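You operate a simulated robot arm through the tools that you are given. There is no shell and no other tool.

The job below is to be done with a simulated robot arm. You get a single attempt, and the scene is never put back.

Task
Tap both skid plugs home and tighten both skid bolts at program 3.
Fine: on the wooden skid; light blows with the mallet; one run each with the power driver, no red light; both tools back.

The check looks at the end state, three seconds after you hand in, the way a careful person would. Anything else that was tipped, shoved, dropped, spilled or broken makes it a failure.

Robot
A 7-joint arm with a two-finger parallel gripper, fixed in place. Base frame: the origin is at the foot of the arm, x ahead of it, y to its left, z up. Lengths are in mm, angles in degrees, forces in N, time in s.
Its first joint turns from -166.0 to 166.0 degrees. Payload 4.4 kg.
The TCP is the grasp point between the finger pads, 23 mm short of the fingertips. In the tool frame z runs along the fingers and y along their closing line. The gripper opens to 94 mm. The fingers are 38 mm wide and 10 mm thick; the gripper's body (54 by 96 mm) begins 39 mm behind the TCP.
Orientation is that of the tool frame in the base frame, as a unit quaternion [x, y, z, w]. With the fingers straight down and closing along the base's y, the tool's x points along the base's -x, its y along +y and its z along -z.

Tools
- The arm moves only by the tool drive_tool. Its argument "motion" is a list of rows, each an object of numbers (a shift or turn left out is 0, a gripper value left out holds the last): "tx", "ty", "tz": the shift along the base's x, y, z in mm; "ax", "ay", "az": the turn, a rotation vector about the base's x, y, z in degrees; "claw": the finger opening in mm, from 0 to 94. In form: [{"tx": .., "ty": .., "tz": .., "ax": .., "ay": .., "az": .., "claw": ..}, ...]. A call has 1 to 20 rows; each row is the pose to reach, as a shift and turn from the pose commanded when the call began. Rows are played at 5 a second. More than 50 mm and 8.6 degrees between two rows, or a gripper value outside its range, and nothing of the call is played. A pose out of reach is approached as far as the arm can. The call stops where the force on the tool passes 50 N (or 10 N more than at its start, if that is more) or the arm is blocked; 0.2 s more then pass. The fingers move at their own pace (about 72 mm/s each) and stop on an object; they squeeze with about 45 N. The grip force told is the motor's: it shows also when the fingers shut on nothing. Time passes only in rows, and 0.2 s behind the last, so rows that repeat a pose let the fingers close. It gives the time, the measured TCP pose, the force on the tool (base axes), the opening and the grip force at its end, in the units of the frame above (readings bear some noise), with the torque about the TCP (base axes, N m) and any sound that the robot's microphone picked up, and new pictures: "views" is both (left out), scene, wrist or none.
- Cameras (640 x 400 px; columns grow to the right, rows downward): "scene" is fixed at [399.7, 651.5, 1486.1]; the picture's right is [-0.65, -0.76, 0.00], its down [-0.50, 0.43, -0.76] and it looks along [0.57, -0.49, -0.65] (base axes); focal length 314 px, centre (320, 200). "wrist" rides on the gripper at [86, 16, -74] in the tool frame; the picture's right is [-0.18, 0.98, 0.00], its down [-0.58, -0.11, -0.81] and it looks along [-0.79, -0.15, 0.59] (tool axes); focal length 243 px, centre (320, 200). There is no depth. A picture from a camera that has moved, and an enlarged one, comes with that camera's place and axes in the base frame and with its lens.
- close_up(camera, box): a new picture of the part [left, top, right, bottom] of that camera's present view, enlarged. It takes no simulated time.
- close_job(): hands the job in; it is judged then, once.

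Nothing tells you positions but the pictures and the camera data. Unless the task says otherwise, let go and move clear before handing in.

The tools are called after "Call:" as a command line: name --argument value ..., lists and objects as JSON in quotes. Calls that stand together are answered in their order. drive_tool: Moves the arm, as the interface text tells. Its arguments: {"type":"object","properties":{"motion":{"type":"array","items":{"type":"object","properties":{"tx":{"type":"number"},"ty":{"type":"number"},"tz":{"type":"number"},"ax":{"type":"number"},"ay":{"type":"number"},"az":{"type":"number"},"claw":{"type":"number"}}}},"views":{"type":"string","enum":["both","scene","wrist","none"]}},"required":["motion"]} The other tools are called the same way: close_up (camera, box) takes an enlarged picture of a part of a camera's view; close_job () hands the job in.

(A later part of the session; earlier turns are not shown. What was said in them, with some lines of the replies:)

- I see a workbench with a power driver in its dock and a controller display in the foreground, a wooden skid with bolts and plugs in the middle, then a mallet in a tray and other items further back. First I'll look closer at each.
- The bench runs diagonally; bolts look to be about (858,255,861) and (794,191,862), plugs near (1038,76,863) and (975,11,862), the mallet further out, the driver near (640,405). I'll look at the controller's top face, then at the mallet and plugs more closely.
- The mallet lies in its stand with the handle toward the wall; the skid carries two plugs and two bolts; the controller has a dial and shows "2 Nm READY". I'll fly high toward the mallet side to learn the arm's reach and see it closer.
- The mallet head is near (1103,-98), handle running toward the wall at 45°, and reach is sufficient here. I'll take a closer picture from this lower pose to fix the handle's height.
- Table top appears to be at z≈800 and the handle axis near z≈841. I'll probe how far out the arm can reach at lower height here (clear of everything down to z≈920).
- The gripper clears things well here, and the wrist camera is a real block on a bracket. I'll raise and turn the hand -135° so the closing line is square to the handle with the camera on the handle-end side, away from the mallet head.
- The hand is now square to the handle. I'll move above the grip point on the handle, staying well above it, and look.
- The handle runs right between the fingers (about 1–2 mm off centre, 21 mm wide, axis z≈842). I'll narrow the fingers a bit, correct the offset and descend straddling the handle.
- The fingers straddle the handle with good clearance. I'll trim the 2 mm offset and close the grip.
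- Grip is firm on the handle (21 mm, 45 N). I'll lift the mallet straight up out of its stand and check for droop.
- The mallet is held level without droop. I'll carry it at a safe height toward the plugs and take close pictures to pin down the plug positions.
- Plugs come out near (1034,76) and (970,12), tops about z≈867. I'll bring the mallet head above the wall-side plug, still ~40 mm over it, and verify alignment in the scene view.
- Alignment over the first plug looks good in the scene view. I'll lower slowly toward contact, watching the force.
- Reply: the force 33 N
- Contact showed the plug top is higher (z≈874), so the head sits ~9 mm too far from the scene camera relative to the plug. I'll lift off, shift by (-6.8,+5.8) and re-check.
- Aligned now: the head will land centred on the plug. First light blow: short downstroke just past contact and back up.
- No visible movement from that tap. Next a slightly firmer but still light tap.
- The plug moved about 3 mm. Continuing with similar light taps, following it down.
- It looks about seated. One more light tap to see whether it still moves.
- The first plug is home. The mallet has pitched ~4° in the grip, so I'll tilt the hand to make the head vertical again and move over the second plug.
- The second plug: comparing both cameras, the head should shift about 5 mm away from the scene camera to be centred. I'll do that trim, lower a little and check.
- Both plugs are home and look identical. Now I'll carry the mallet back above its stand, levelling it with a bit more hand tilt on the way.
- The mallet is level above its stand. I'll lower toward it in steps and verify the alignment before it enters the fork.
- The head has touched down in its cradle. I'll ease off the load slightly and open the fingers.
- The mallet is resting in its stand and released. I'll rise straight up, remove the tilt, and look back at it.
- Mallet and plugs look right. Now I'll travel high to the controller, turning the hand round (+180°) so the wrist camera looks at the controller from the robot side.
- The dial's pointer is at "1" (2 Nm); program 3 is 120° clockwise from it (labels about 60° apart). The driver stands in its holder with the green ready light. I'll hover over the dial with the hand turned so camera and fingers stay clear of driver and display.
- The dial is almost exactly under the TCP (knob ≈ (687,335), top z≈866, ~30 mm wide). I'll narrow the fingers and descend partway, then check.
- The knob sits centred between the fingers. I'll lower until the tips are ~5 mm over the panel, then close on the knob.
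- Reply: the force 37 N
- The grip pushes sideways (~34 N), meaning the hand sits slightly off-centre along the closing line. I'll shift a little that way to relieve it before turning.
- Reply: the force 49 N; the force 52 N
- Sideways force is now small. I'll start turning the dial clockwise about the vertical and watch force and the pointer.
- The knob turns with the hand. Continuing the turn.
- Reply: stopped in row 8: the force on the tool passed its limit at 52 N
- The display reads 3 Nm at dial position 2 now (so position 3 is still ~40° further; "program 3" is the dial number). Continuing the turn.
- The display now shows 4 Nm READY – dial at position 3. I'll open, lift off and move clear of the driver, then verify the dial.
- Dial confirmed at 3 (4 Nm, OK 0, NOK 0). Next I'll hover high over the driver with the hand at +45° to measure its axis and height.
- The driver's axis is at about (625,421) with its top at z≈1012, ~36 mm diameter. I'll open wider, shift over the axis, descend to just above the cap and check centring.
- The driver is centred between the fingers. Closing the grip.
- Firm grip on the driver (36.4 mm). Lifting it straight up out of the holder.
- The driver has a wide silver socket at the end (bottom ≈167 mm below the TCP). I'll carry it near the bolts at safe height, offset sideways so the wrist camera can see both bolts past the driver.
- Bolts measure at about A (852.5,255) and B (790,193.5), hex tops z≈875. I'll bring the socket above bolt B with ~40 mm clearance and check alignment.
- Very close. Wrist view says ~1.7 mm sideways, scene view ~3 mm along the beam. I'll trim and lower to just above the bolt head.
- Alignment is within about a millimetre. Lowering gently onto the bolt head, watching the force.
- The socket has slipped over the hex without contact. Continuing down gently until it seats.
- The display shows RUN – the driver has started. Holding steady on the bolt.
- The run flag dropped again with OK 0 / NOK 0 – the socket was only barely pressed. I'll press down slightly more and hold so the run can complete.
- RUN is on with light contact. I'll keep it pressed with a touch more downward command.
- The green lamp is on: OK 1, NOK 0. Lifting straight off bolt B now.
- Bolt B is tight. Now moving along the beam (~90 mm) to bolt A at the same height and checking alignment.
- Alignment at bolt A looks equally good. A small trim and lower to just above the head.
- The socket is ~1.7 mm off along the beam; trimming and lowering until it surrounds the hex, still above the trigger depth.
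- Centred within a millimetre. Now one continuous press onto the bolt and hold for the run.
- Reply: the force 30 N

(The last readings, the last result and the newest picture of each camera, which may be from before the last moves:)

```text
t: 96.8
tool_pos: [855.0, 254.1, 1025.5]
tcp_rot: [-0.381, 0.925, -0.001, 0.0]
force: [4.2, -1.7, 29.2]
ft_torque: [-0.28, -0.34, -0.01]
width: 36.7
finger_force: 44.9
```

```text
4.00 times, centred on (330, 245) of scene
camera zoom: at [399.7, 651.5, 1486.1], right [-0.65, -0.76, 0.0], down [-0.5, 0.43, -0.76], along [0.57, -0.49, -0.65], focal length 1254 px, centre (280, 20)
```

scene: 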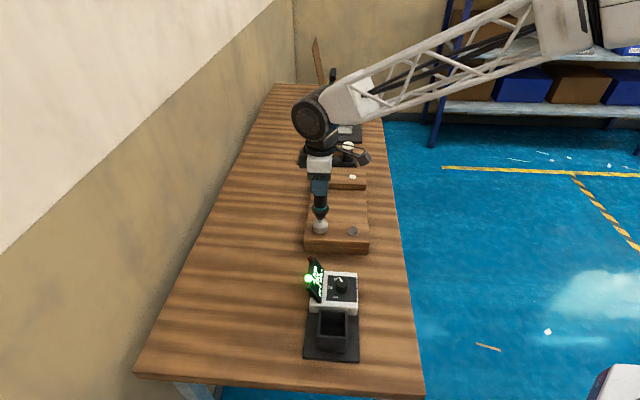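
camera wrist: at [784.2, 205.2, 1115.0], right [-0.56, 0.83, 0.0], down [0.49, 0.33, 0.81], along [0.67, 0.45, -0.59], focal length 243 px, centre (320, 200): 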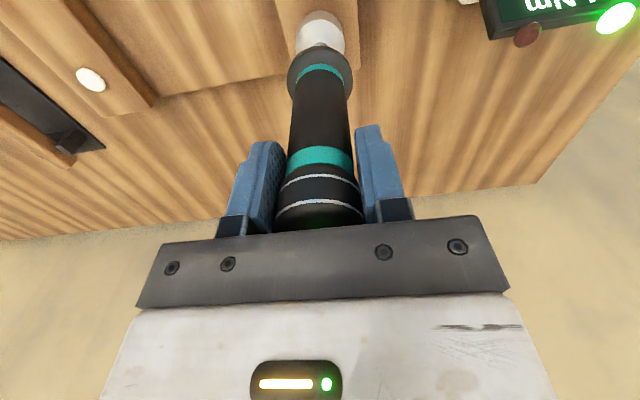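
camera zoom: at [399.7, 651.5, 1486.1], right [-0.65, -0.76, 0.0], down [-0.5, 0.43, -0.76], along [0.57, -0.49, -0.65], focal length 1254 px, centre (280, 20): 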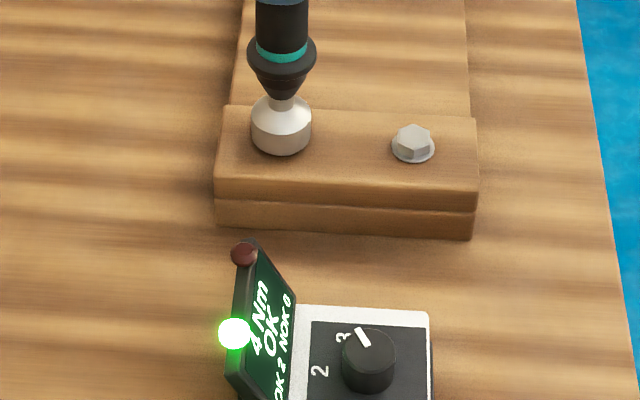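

OK 2, NOK 0 – bolt A is tightened. Lifting straight off.

Call:
drive_tool --motion '[{"tz": 8}, {"tz": 24}, {"tz": 45}, {"tz": 70}, {"tz": 95}, {"tz": 95}]'

Call:
close_up --camera "scene" --box '[290, 195, 370, 295]'

```text
t: 98.2
tool_pos: [856.8, 255.8, 1118.3]
tcp_rot: [-0.381, 0.924, 0.0, -0.001]
force: [0.1, 0.7, -6.0]
ft_torque: [-0.01, 0.01, -0.01]
width: 36.5
finger_force: 45.1
camera wrist: at [783.9, 205.7, 1193.2], right [-0.56, 0.83, 0.0], down [0.49, 0.33, 0.81], along [0.67, 0.45, -0.59], focal length 243 px, centre (320, 200)
```

scene: 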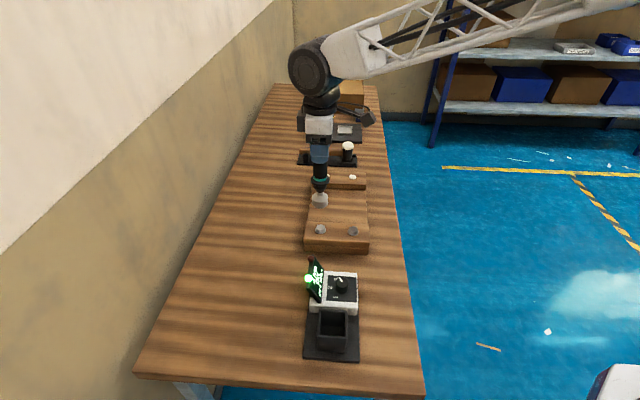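
wrist: 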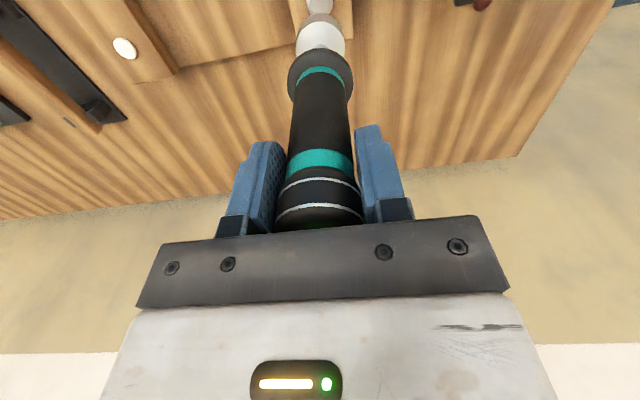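

```text
4.00 times, centred on (330, 245) of scene
camera zoom: at [399.7, 651.5, 1486.1], right [-0.65, -0.76, 0.0], down [-0.5, 0.43, -0.76], along [0.57, -0.49, -0.65], focal length 1254 px, centre (280, 20)
```

zoom: 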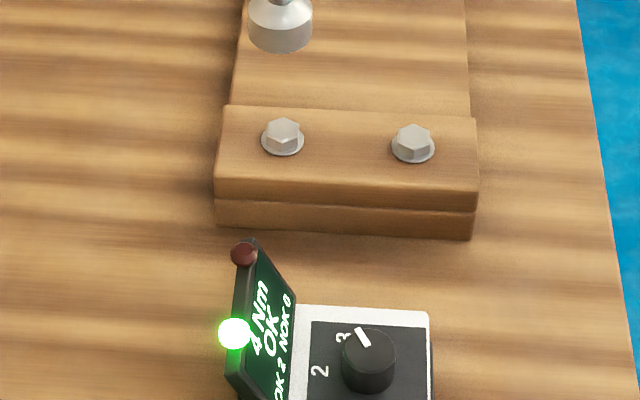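

Both bolts are seated with OK 2 / NOK 0. Carrying the driver back at height to above its holder.

Call:
drive_tool --motion '[{"tz": 15}, {"tx": -30, "ty": 22, "tz": 18}, {"tx": -65, "ty": 47, "tz": 18}, {"tx": -100, "ty": 72, "tz": 18}, {"tx": -135, "ty": 97, "tz": 18}, {"tx": -170, "ty": 122, "tz": 18}, {"tx": -205, "ty": 147, "tz": 18}, {"tx": -231, "ty": 166, "tz": 18}, {"tx": -231, "ty": 166, "tz": 3}, {"tx": -231, "ty": 166, "tz": 3}]'

Call:
close_up --camera "scene" --box '[290, 230, 380, 370]'

Call:
close_up --camera "wrist" --box '[200, 0, 440, 200]'

```text
t: 100.4
tool_pos: [627.0, 420.7, 1122.5]
tcp_rot: [-0.381, 0.924, -0.001, -0.001]
force: [1.3, 0.2, -5.7]
ft_torque: [-0.01, -0.03, 0.01]
width: 36.3
finger_force: 44.9
camera wrist: at [555.5, 371.3, 1196.9], right [-0.56, 0.83, 0.0], down [0.49, 0.33, 0.81], along [0.67, 0.45, -0.59], focal length 243 px, centre (320, 200)
```

scene: 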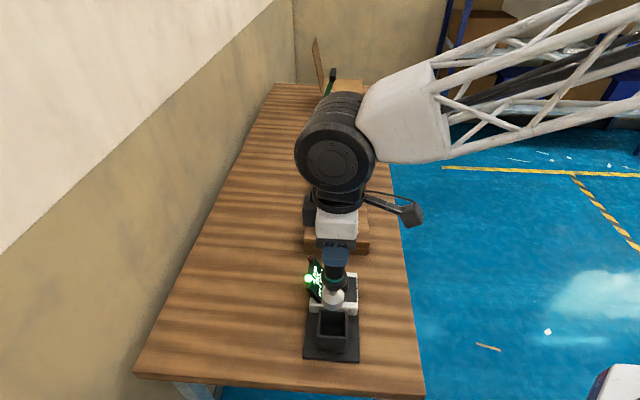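
wrist: 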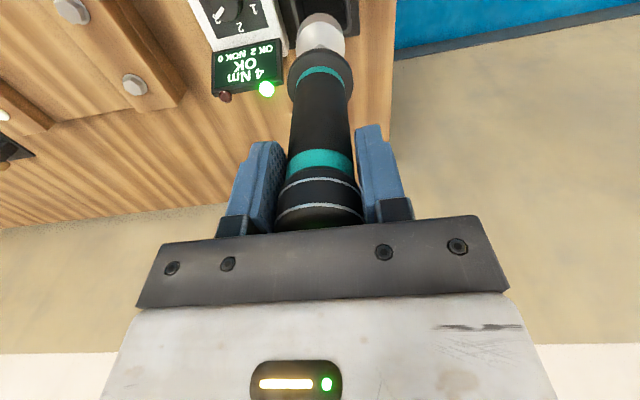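

```text
2.86 times, centred on (335, 300) of scene
camera zoom: at [399.7, 651.5, 1486.1], right [-0.65, -0.76, 0.0], down [-0.5, 0.43, -0.76], along [0.57, -0.49, -0.65], focal length 896 px, centre (277, -86)
```

zoom: 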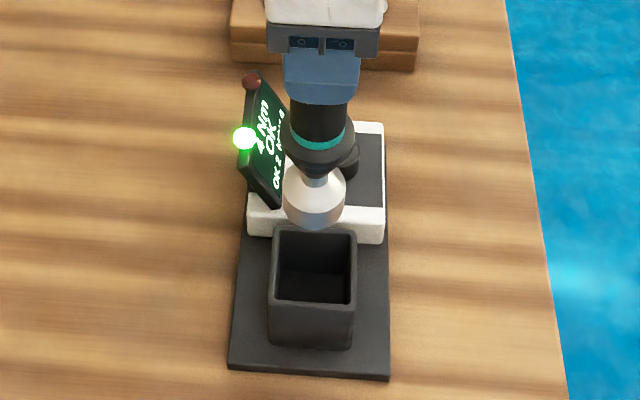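

```text
2.00 times, centred on (320, 100) of wrist
camera zoom: at [555.5, 371.3, 1196.9], right [-0.56, 0.83, 0.0], down [0.49, 0.33, 0.81], along [0.67, 0.45, -0.59], focal length 485 px, centre (320, 400)
```

zoom: 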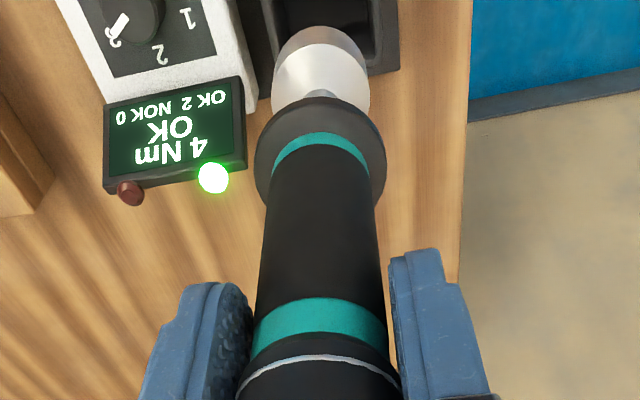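

I'll lower to just above the holder's rim and check centring both ways before entering.

Call:
drive_tool --motion '[{"tx": -1.2, "ty": -1.2, "tz": -20}, {"tx": -1.2, "ty": -1.2, "tz": -40}, {"tx": -1.2, "ty": -1.2, "tz": -60}, {"tx": -1.2, "ty": -1.2, "tz": -68}, {"tx": -1.2, "ty": -1.2, "tz": -68}]'

Call:
close_up --camera "scene" --box '[300, 270, 370, 360]'

Call:
close_up --camera "wrist" --box '[220, 0, 420, 120]'

```text
t: 101.6
tool_pos: [626.3, 419.0, 1055.7]
tcp_rot: [-0.38, 0.925, -0.001, -0.001]
force: [-0.3, 0.4, -4.8]
ft_torque: [0.0, 0.03, -0.01]
width: 36.7
finger_force: 45.0
camera wrist: at [553.5, 369.0, 1130.0], right [-0.56, 0.83, 0.0], down [0.49, 0.33, 0.81], along [0.67, 0.45, -0.59], focal length 243 px, centre (320, 200)
```

scene: 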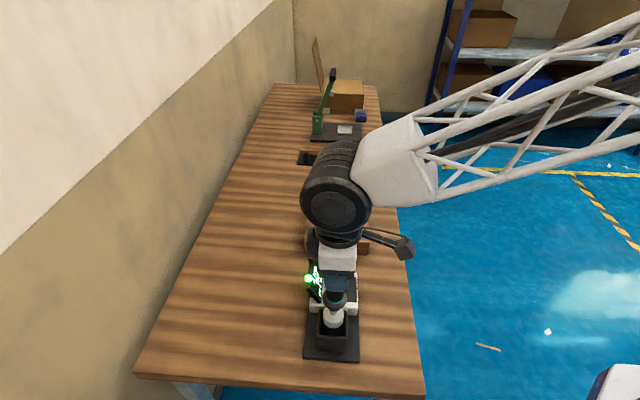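
wrist: 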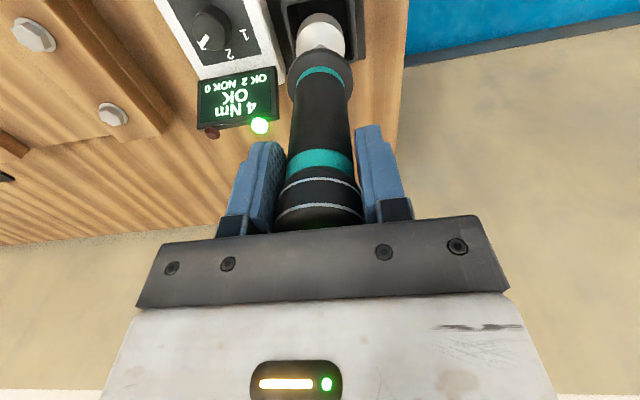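

```text
4.44 times, centred on (335, 315) of scene
camera zoom: at [399.7, 651.5, 1486.1], right [-0.65, -0.76, 0.0], down [-0.5, 0.43, -0.76], along [0.57, -0.49, -0.65], focal length 1394 px, centre (253, -311)
```

zoom: 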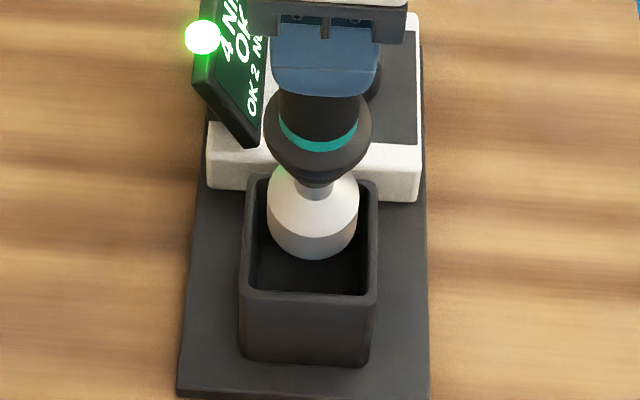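

```text
3.20 times, centred on (320, 60) of wrist
camera zoom: at [553.5, 369.0, 1130.0], right [-0.56, 0.83, 0.0], down [0.49, 0.33, 0.81], along [0.67, 0.45, -0.59], focal length 776 px, centre (320, 648)
```

zoom: 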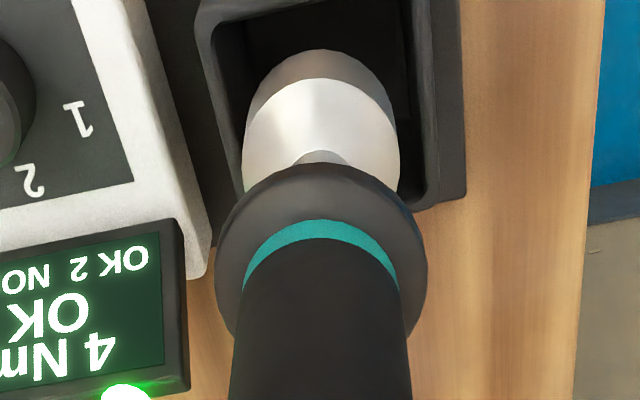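

Centred in both views. Lowering into the holder.

Call:
drive_tool --motion '[{"tz": -12}, {"tz": -24}, {"tz": -36}, {"tz": -48}, {"tz": -56}, {"tz": -56}]'

Call:
close_up --camera "scene" --box '[300, 270, 370, 360]'

Call:
close_up --camera "wrist" --box '[220, 0, 420, 120]'

```text
t: 103.0
tool_pos: [626.9, 421.6, 997.9]
tcp_rot: [-0.38, 0.925, 0.0, -0.001]
force: [-0.5, 0.7, -5.7]
ft_torque: [0.01, 0.01, 0.04]
width: 36.4
finger_force: 45.3
camera wrist: at [553.8, 371.9, 1072.6], right [-0.56, 0.83, 0.0], down [0.49, 0.33, 0.81], along [0.67, 0.45, -0.59], focal length 243 px, centre (320, 200)
```

scene: 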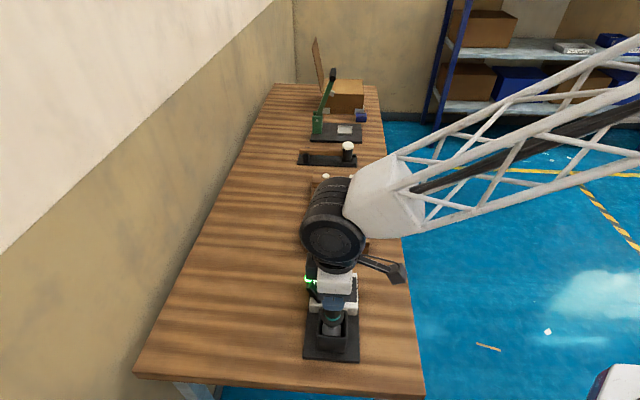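
wrist: 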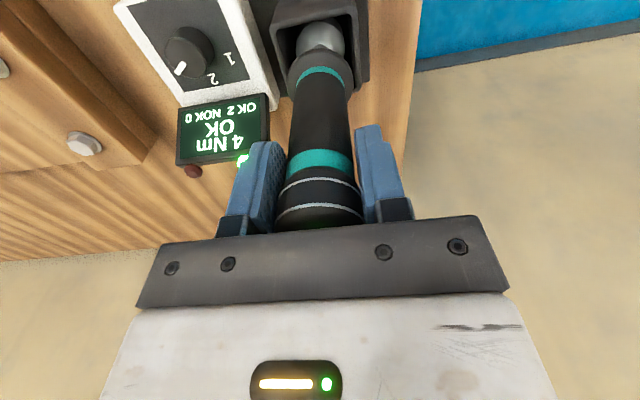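

```text
4.44 times, centred on (335, 315) of scene
camera zoom: at [399.7, 651.5, 1486.1], right [-0.65, -0.76, 0.0], down [-0.5, 0.43, -0.76], along [0.57, -0.49, -0.65], focal length 1394 px, centre (253, -311)
```

zoom: 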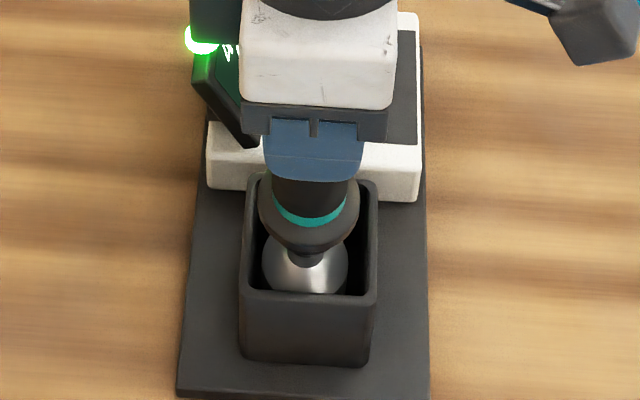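

```text
3.20 times, centred on (320, 60) of wrist
camera zoom: at [553.8, 371.9, 1072.6], right [-0.56, 0.83, 0.0], down [0.49, 0.33, 0.81], along [0.67, 0.45, -0.59], focal length 776 px, centre (320, 648)
```

zoom: 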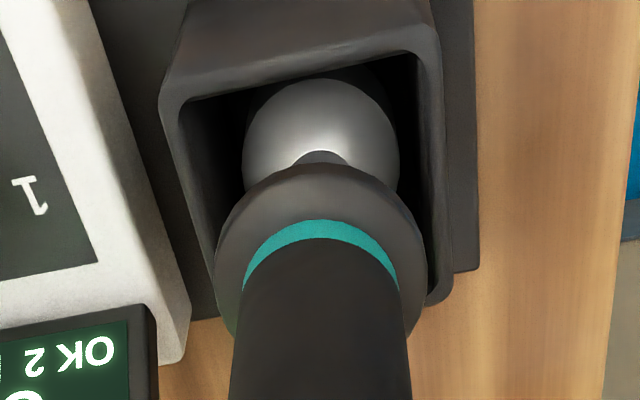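

Call:
drive_tool --motion '[{"tz": -5}, {"tz": -9}, {"tz": -12}, {"tz": -14}, {"tz": -14}]' --views "none"

```text
t: 104.2
tool_pos: [624.8, 420.9, 984.3]
tcp_rot: [-0.381, 0.925, 0.0, -0.001]
force: [-0.8, -0.1, -5.6]
ft_torque: [0.02, -0.01, -0.01]
width: 36.4
finger_force: 45.4
```

Call:
drive_tool --motion '[{"tz": -1}, {"tz": -2}, {"tz": -2}]' --views "none"

```text
t: 105.0
tool_pos: [625.2, 419.6, 983.2]
tcp_rot: [-0.382, 0.924, 0.0, 0.0]
force: [0.5, 0.3, -4.9]
ft_torque: [-0.01, 0.0, 0.02]
width: 36.3
finger_force: 45.1
```

Call:
drive_tool --motion '[{"tz": -1}, {"tz": -2}, {"tz": -2}]' --views "scene"

Call:
close_up --camera "scene" --box '[300, 270, 370, 360]'

Call:
close_up --camera "wrist" --box '[200, 0, 440, 240]'

```text
t: 105.8
tool_pos: [625.5, 420.0, 982.4]
tcp_rot: [-0.382, 0.924, 0.0, 0.0]
force: [-1.2, 0.8, 25.7]
ft_torque: [-0.17, 0.82, 0.0]
width: 36.6
finger_force: 45.4
```

scene: 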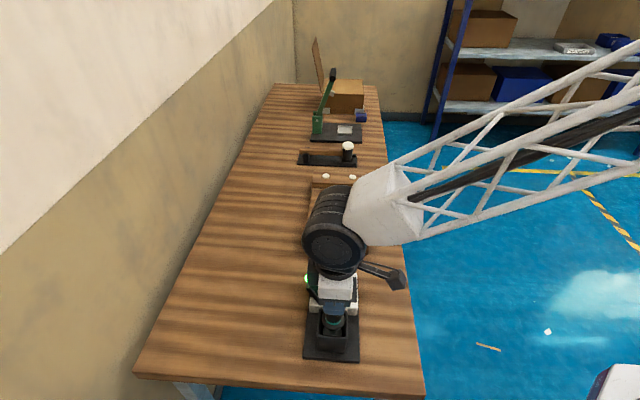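

```text
4.44 times, centred on (335, 315) of scene
camera zoom: at [399.7, 651.5, 1486.1], right [-0.65, -0.76, 0.0], down [-0.5, 0.43, -0.76], along [0.57, -0.49, -0.65], focal length 1394 px, centre (253, -311)
```

zoom: 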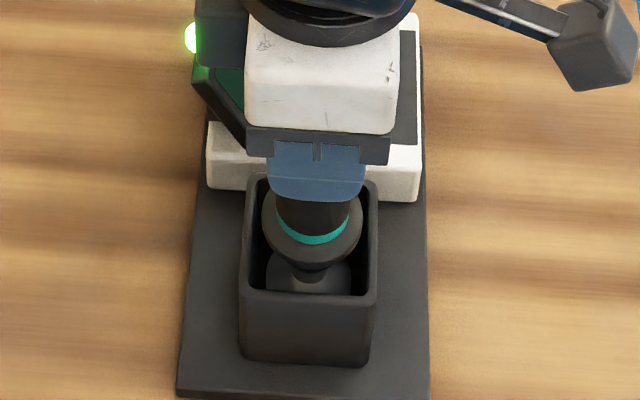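

```text
1.67 times, centred on (320, 120) of wrist
camera zoom: at [552.8, 370.2, 1056.3], right [-0.56, 0.83, 0.0], down [0.49, 0.33, 0.81], along [0.67, 0.45, -0.59], focal length 404 px, centre (320, 333)
```

zoom: 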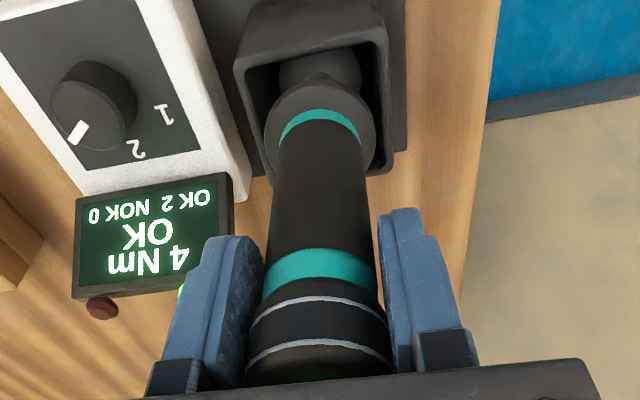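

The driver is seated on the holder floor. Easing the load, then opening the fingers.

Call:
drive_tool --motion '[{"tz": 1}, {"tz": 1.3}, {"tz": 1.3, "claw": 42}, {"tz": 1.3, "claw": 56}, {"tz": 1.3, "claw": 70}, {"tz": 1.3, "claw": 70}]'

Call:
close_up --camera "scene" --box '[300, 270, 370, 360]'

Call:
close_up --camera "wrist" --box '[200, 0, 440, 240]'

```text
t: 107.2
tool_pos: [624.1, 419.1, 981.5]
tcp_rot: [-0.381, 0.925, 0.0, 0.0]
force: [0.1, 0.4, -0.4]
ft_torque: [0.04, 0.01, 0.0]
width: 69.7
finger_force: 0.1
camera wrist: at [552.3, 369.8, 1055.9], right [-0.56, 0.83, 0.0], down [0.49, 0.33, 0.81], along [0.67, 0.45, -0.59], focal length 243 px, centre (320, 200)
```

scene: 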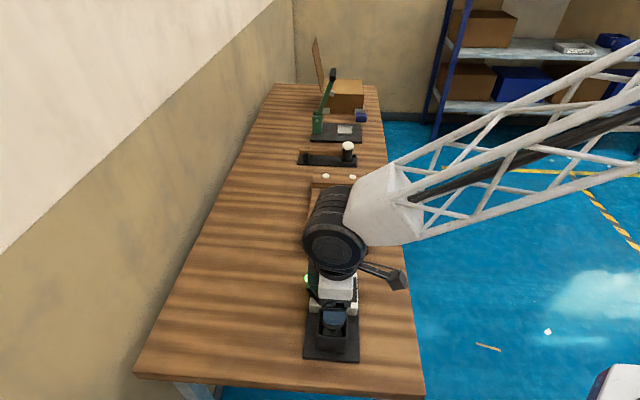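
wrist: 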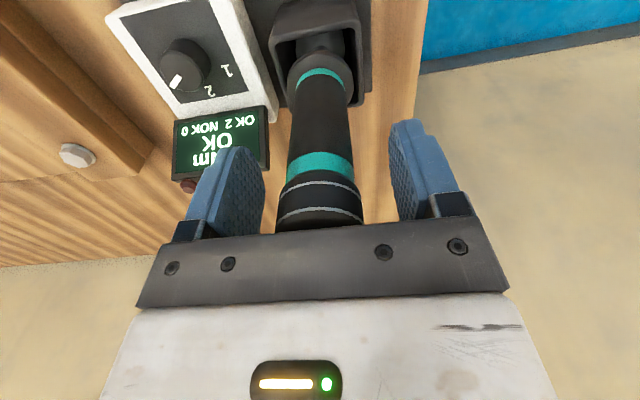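

```text
4.44 times, centred on (335, 315) of scene
camera zoom: at [399.7, 651.5, 1486.1], right [-0.65, -0.76, 0.0], down [-0.5, 0.43, -0.76], along [0.57, -0.49, -0.65], focal length 1394 px, centre (253, -311)
```

zoom: 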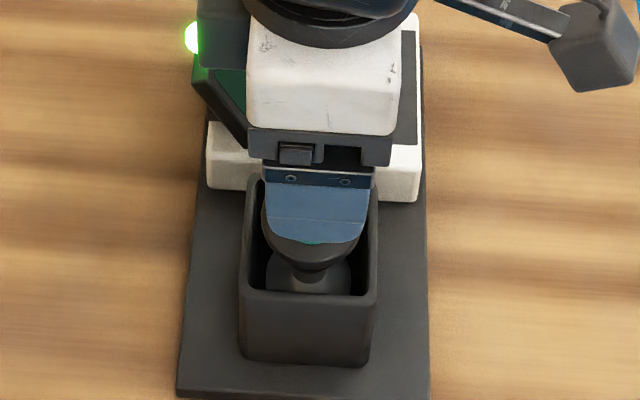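

```text
1.67 times, centred on (320, 120) of wrist
camera zoom: at [552.3, 369.8, 1055.9], right [-0.56, 0.83, 0.0], down [0.49, 0.33, 0.81], along [0.67, 0.45, -0.59], focal length 404 px, centre (320, 333)
```

zoom: 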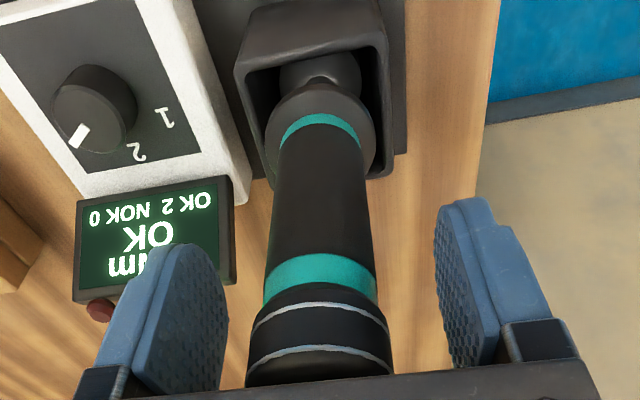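

The driver stands upright in its holder, released. Rising straight up and moving clear, then a full check.

Call:
drive_tool --motion '[{"tz": 10}, {"tz": 30}, {"tz": 55}, {"tz": 85}, {"tz": 120}, {"tz": 160}, {"tx": -25, "ty": -25, "tz": 190}, {"tx": -60, "ty": -60, "tz": 200}, {"tx": -95, "ty": -95, "tz": 200}, {"tx": -95, "ty": -95, "tz": 200}]'

Call:
close_up --camera "scene" --box '[290, 240, 380, 370]'

Call:
close_up --camera "scene" --box '[290, 130, 380, 250]'

Call:
close_up --camera "wrist" --box '[100, 0, 440, 220]'

```text
refused: row 8 steps farther than a row can; nothing moved
```

```text
3.08 times, centred on (335, 305) of scene
camera zoom: at [399.7, 651.5, 1486.1], right [-0.65, -0.76, 0.0], down [-0.5, 0.43, -0.76], along [0.57, -0.49, -0.65], focal length 965 px, centre (274, -123)
```

zoom: 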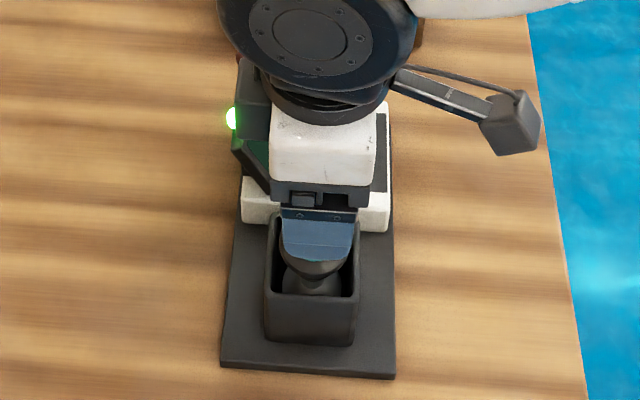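

```text
3.33 times, centred on (335, 190) of scene
camera zoom: at [399.7, 651.5, 1486.1], right [-0.65, -0.76, 0.0], down [-0.5, 0.43, -0.76], along [0.57, -0.49, -0.65], focal length 1045 px, centre (270, 233)
```

zoom: 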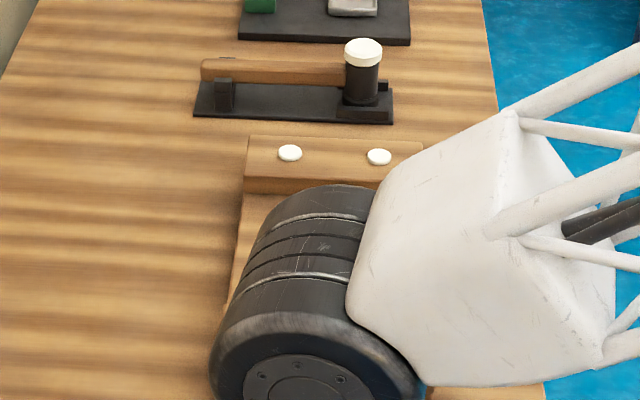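

```text
1.82 times, centred on (270, 110) of wrist
camera zoom: at [552.3, 369.8, 1055.9], right [-0.56, 0.83, 0.0], down [0.49, 0.33, 0.81], along [0.67, 0.45, -0.59], focal length 441 px, centre (411, 364)
```

zoom: 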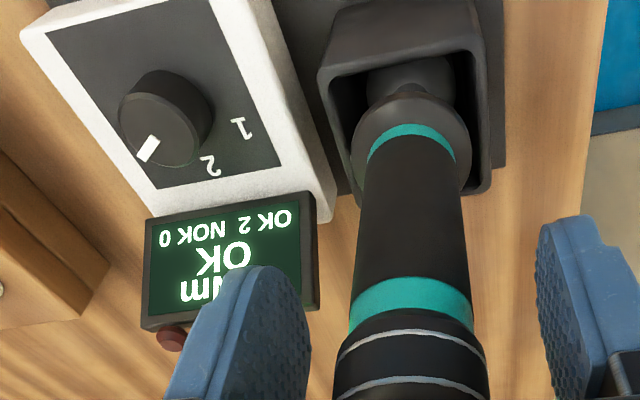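

That call was refused for a step slightly over 50 mm; nothing moved. Repeating the retreat with smaller steps.

Call:
drive_tool --motion '[{"tz": 10}, {"tz": 30}, {"tz": 55}, {"tz": 85}, {"tz": 120}, {"tz": 160}, {"tx": -20, "ty": -20, "tz": 190}, {"tx": -45, "ty": -45, "tz": 200}, {"tx": -70, "ty": -70, "tz": 200}, {"tx": -95, "ty": -95, "tz": 200}, {"tx": -95, "ty": -95, "tz": 200}]'

Call:
close_up --camera "scene" --box '[290, 240, 380, 370]'

Call:
close_up --camera "scene" --box '[290, 130, 380, 260]'

Call:
close_up --camera "wrist" --box '[100, 0, 440, 220]'

```text
t: 109.6
tool_pos: [529.4, 324.3, 1182.1]
tcp_rot: [-0.381, 0.924, -0.001, -0.001]
force: [0.5, 0.2, -0.4]
ft_torque: [-0.03, -0.03, -0.01]
width: 70.0
finger_force: 0.1
camera wrist: at [456.2, 274.4, 1256.7], right [-0.56, 0.83, 0.0], down [0.49, 0.33, 0.81], along [0.67, 0.45, -0.59], focal length 243 px, centre (320, 200)
```

scene: 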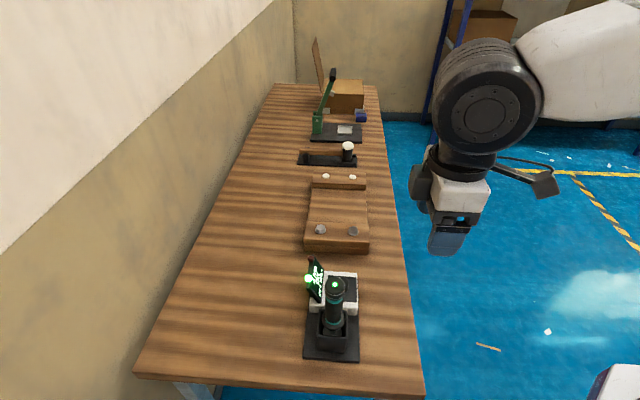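
wrist: 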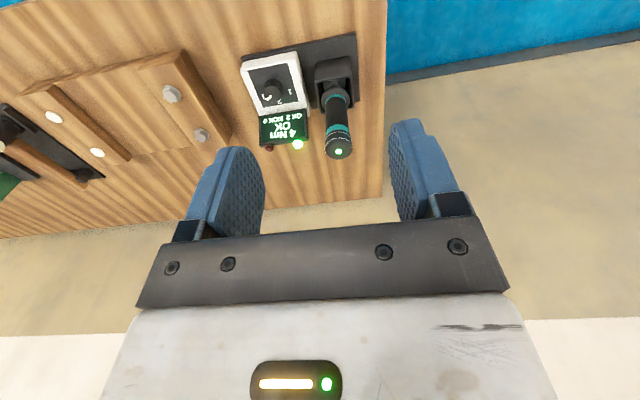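

```text
3.08 times, centred on (335, 305) of scene
camera zoom: at [399.7, 651.5, 1486.1], right [-0.65, -0.76, 0.0], down [-0.5, 0.43, -0.76], along [0.57, -0.49, -0.65], focal length 965 px, centre (274, -123)
```

zoom: 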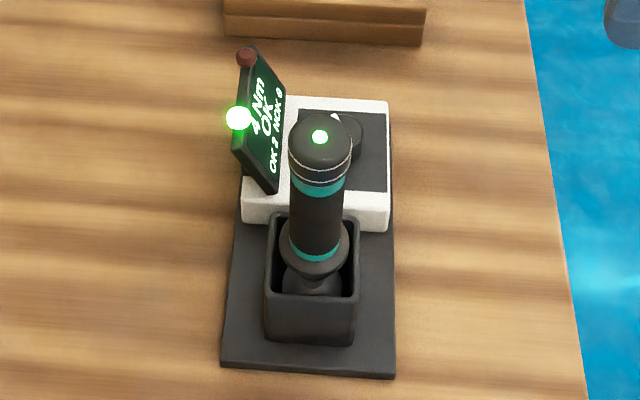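

```text
3.08 times, centred on (335, 195) of scene
camera zoom: at [399.7, 651.5, 1486.1], right [-0.65, -0.76, 0.0], down [-0.5, 0.43, -0.76], along [0.57, -0.49, -0.65], focal length 965 px, centre (274, 215)
```

zoom: 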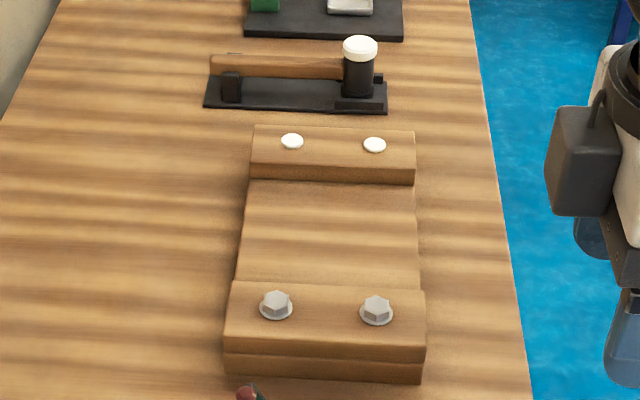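

```text
1.82 times, centred on (270, 110) of wrist
camera zoom: at [456.2, 274.4, 1256.7], right [-0.56, 0.83, 0.0], down [0.49, 0.33, 0.81], along [0.67, 0.45, -0.59], focal length 441 px, centre (411, 364)
```

zoom: 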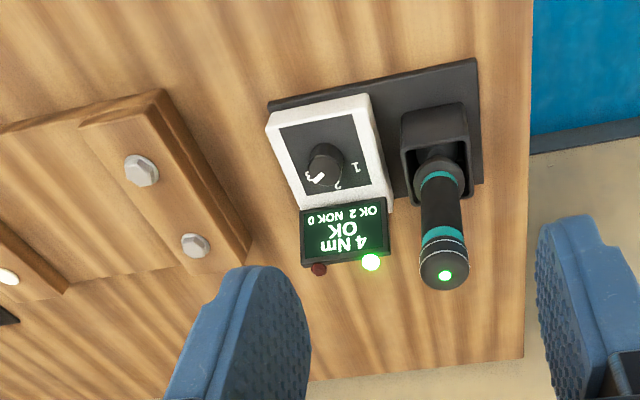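

All looks right: OK 2 / NOK 0, driver in its holder, mallet in its stand. One last close look at the plugs and bolts before handing in.

Call:
close_up --camera "scene" --box '[315, 165, 365, 195]'

Call:
close_up --camera "scene" --box '[305, 212, 370, 252]'

Call:
close_up --camera "scene" --box '[290, 60, 380, 180]'

```text
12.80 times, centred on (340, 180) of scene
camera zoom: at [399.7, 651.5, 1486.1], right [-0.65, -0.76, 0.0], down [-0.5, 0.43, -0.76], along [0.57, -0.49, -0.65], focal length 4014 px, centre (64, 456)
```

zoom: 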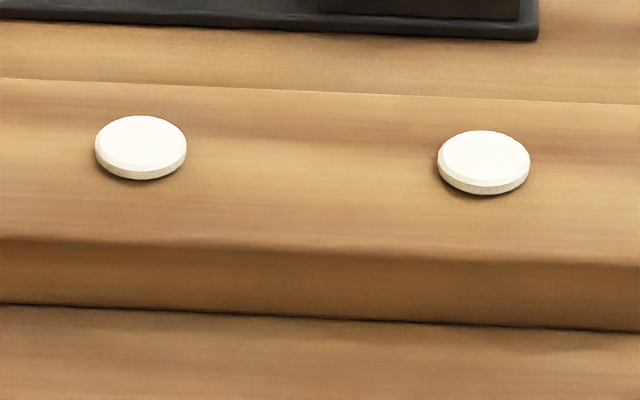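

```text
9.85 times, centred on (338, 232) of scene
camera zoom: at [399.7, 651.5, 1486.1], right [-0.65, -0.76, 0.0], down [-0.5, 0.43, -0.76], along [0.57, -0.49, -0.65], focal length 3088 px, centre (148, -115)
```

zoom: 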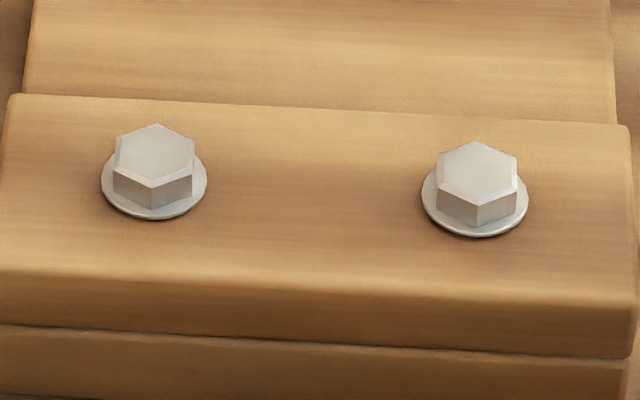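

```text
3.33 times, centred on (335, 120) of scene
camera zoom: at [399.7, 651.5, 1486.1], right [-0.65, -0.76, 0.0], down [-0.5, 0.43, -0.76], along [0.57, -0.49, -0.65], focal length 1045 px, centre (270, 467)
```

zoom: 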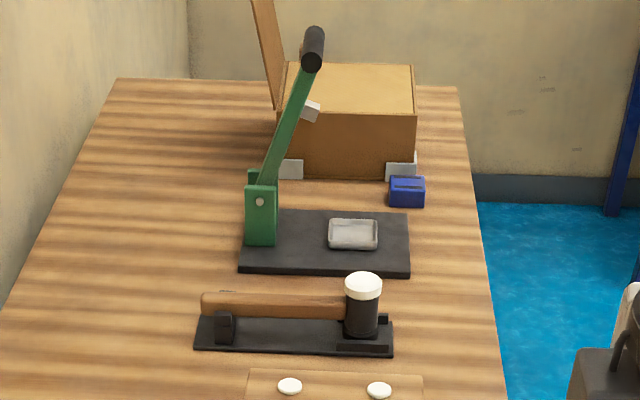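

The plugs sit flush and the bolt flanges are down on the skid. The display reads OK 2 / NOK 0 with the dial at 3. Both tools are back in place, nothing else has moved, and the gripper is open and clear, so I'm handing in.

Call:
close_job

```text
The job is handed in.
```

I've handed the job in: both plugs are tapped home and both bolts are tightened at program 3. I haven't seen the result of the check.

- **Plugs:** I tapped both in with light mallet blows until they stopped moving. They sit flush on the skid.
- **Bolts:** The dial is at 3 (4 Nm). The controller shows OK 2, NOK 0, and the red light never came on.
- **False start:** On the first bolt the controller briefly showed RUN, then went back to READY without counting anything, because I wasn't pressing firmly enough. I pressed a little harder and that run came up OK. A strict reading of "one run each" could count the false start.
- **Tools:** The mallet is back in its stand and the driver is upright in its holder. The gripper is open and clear, and nothing else on the bench looks moved.
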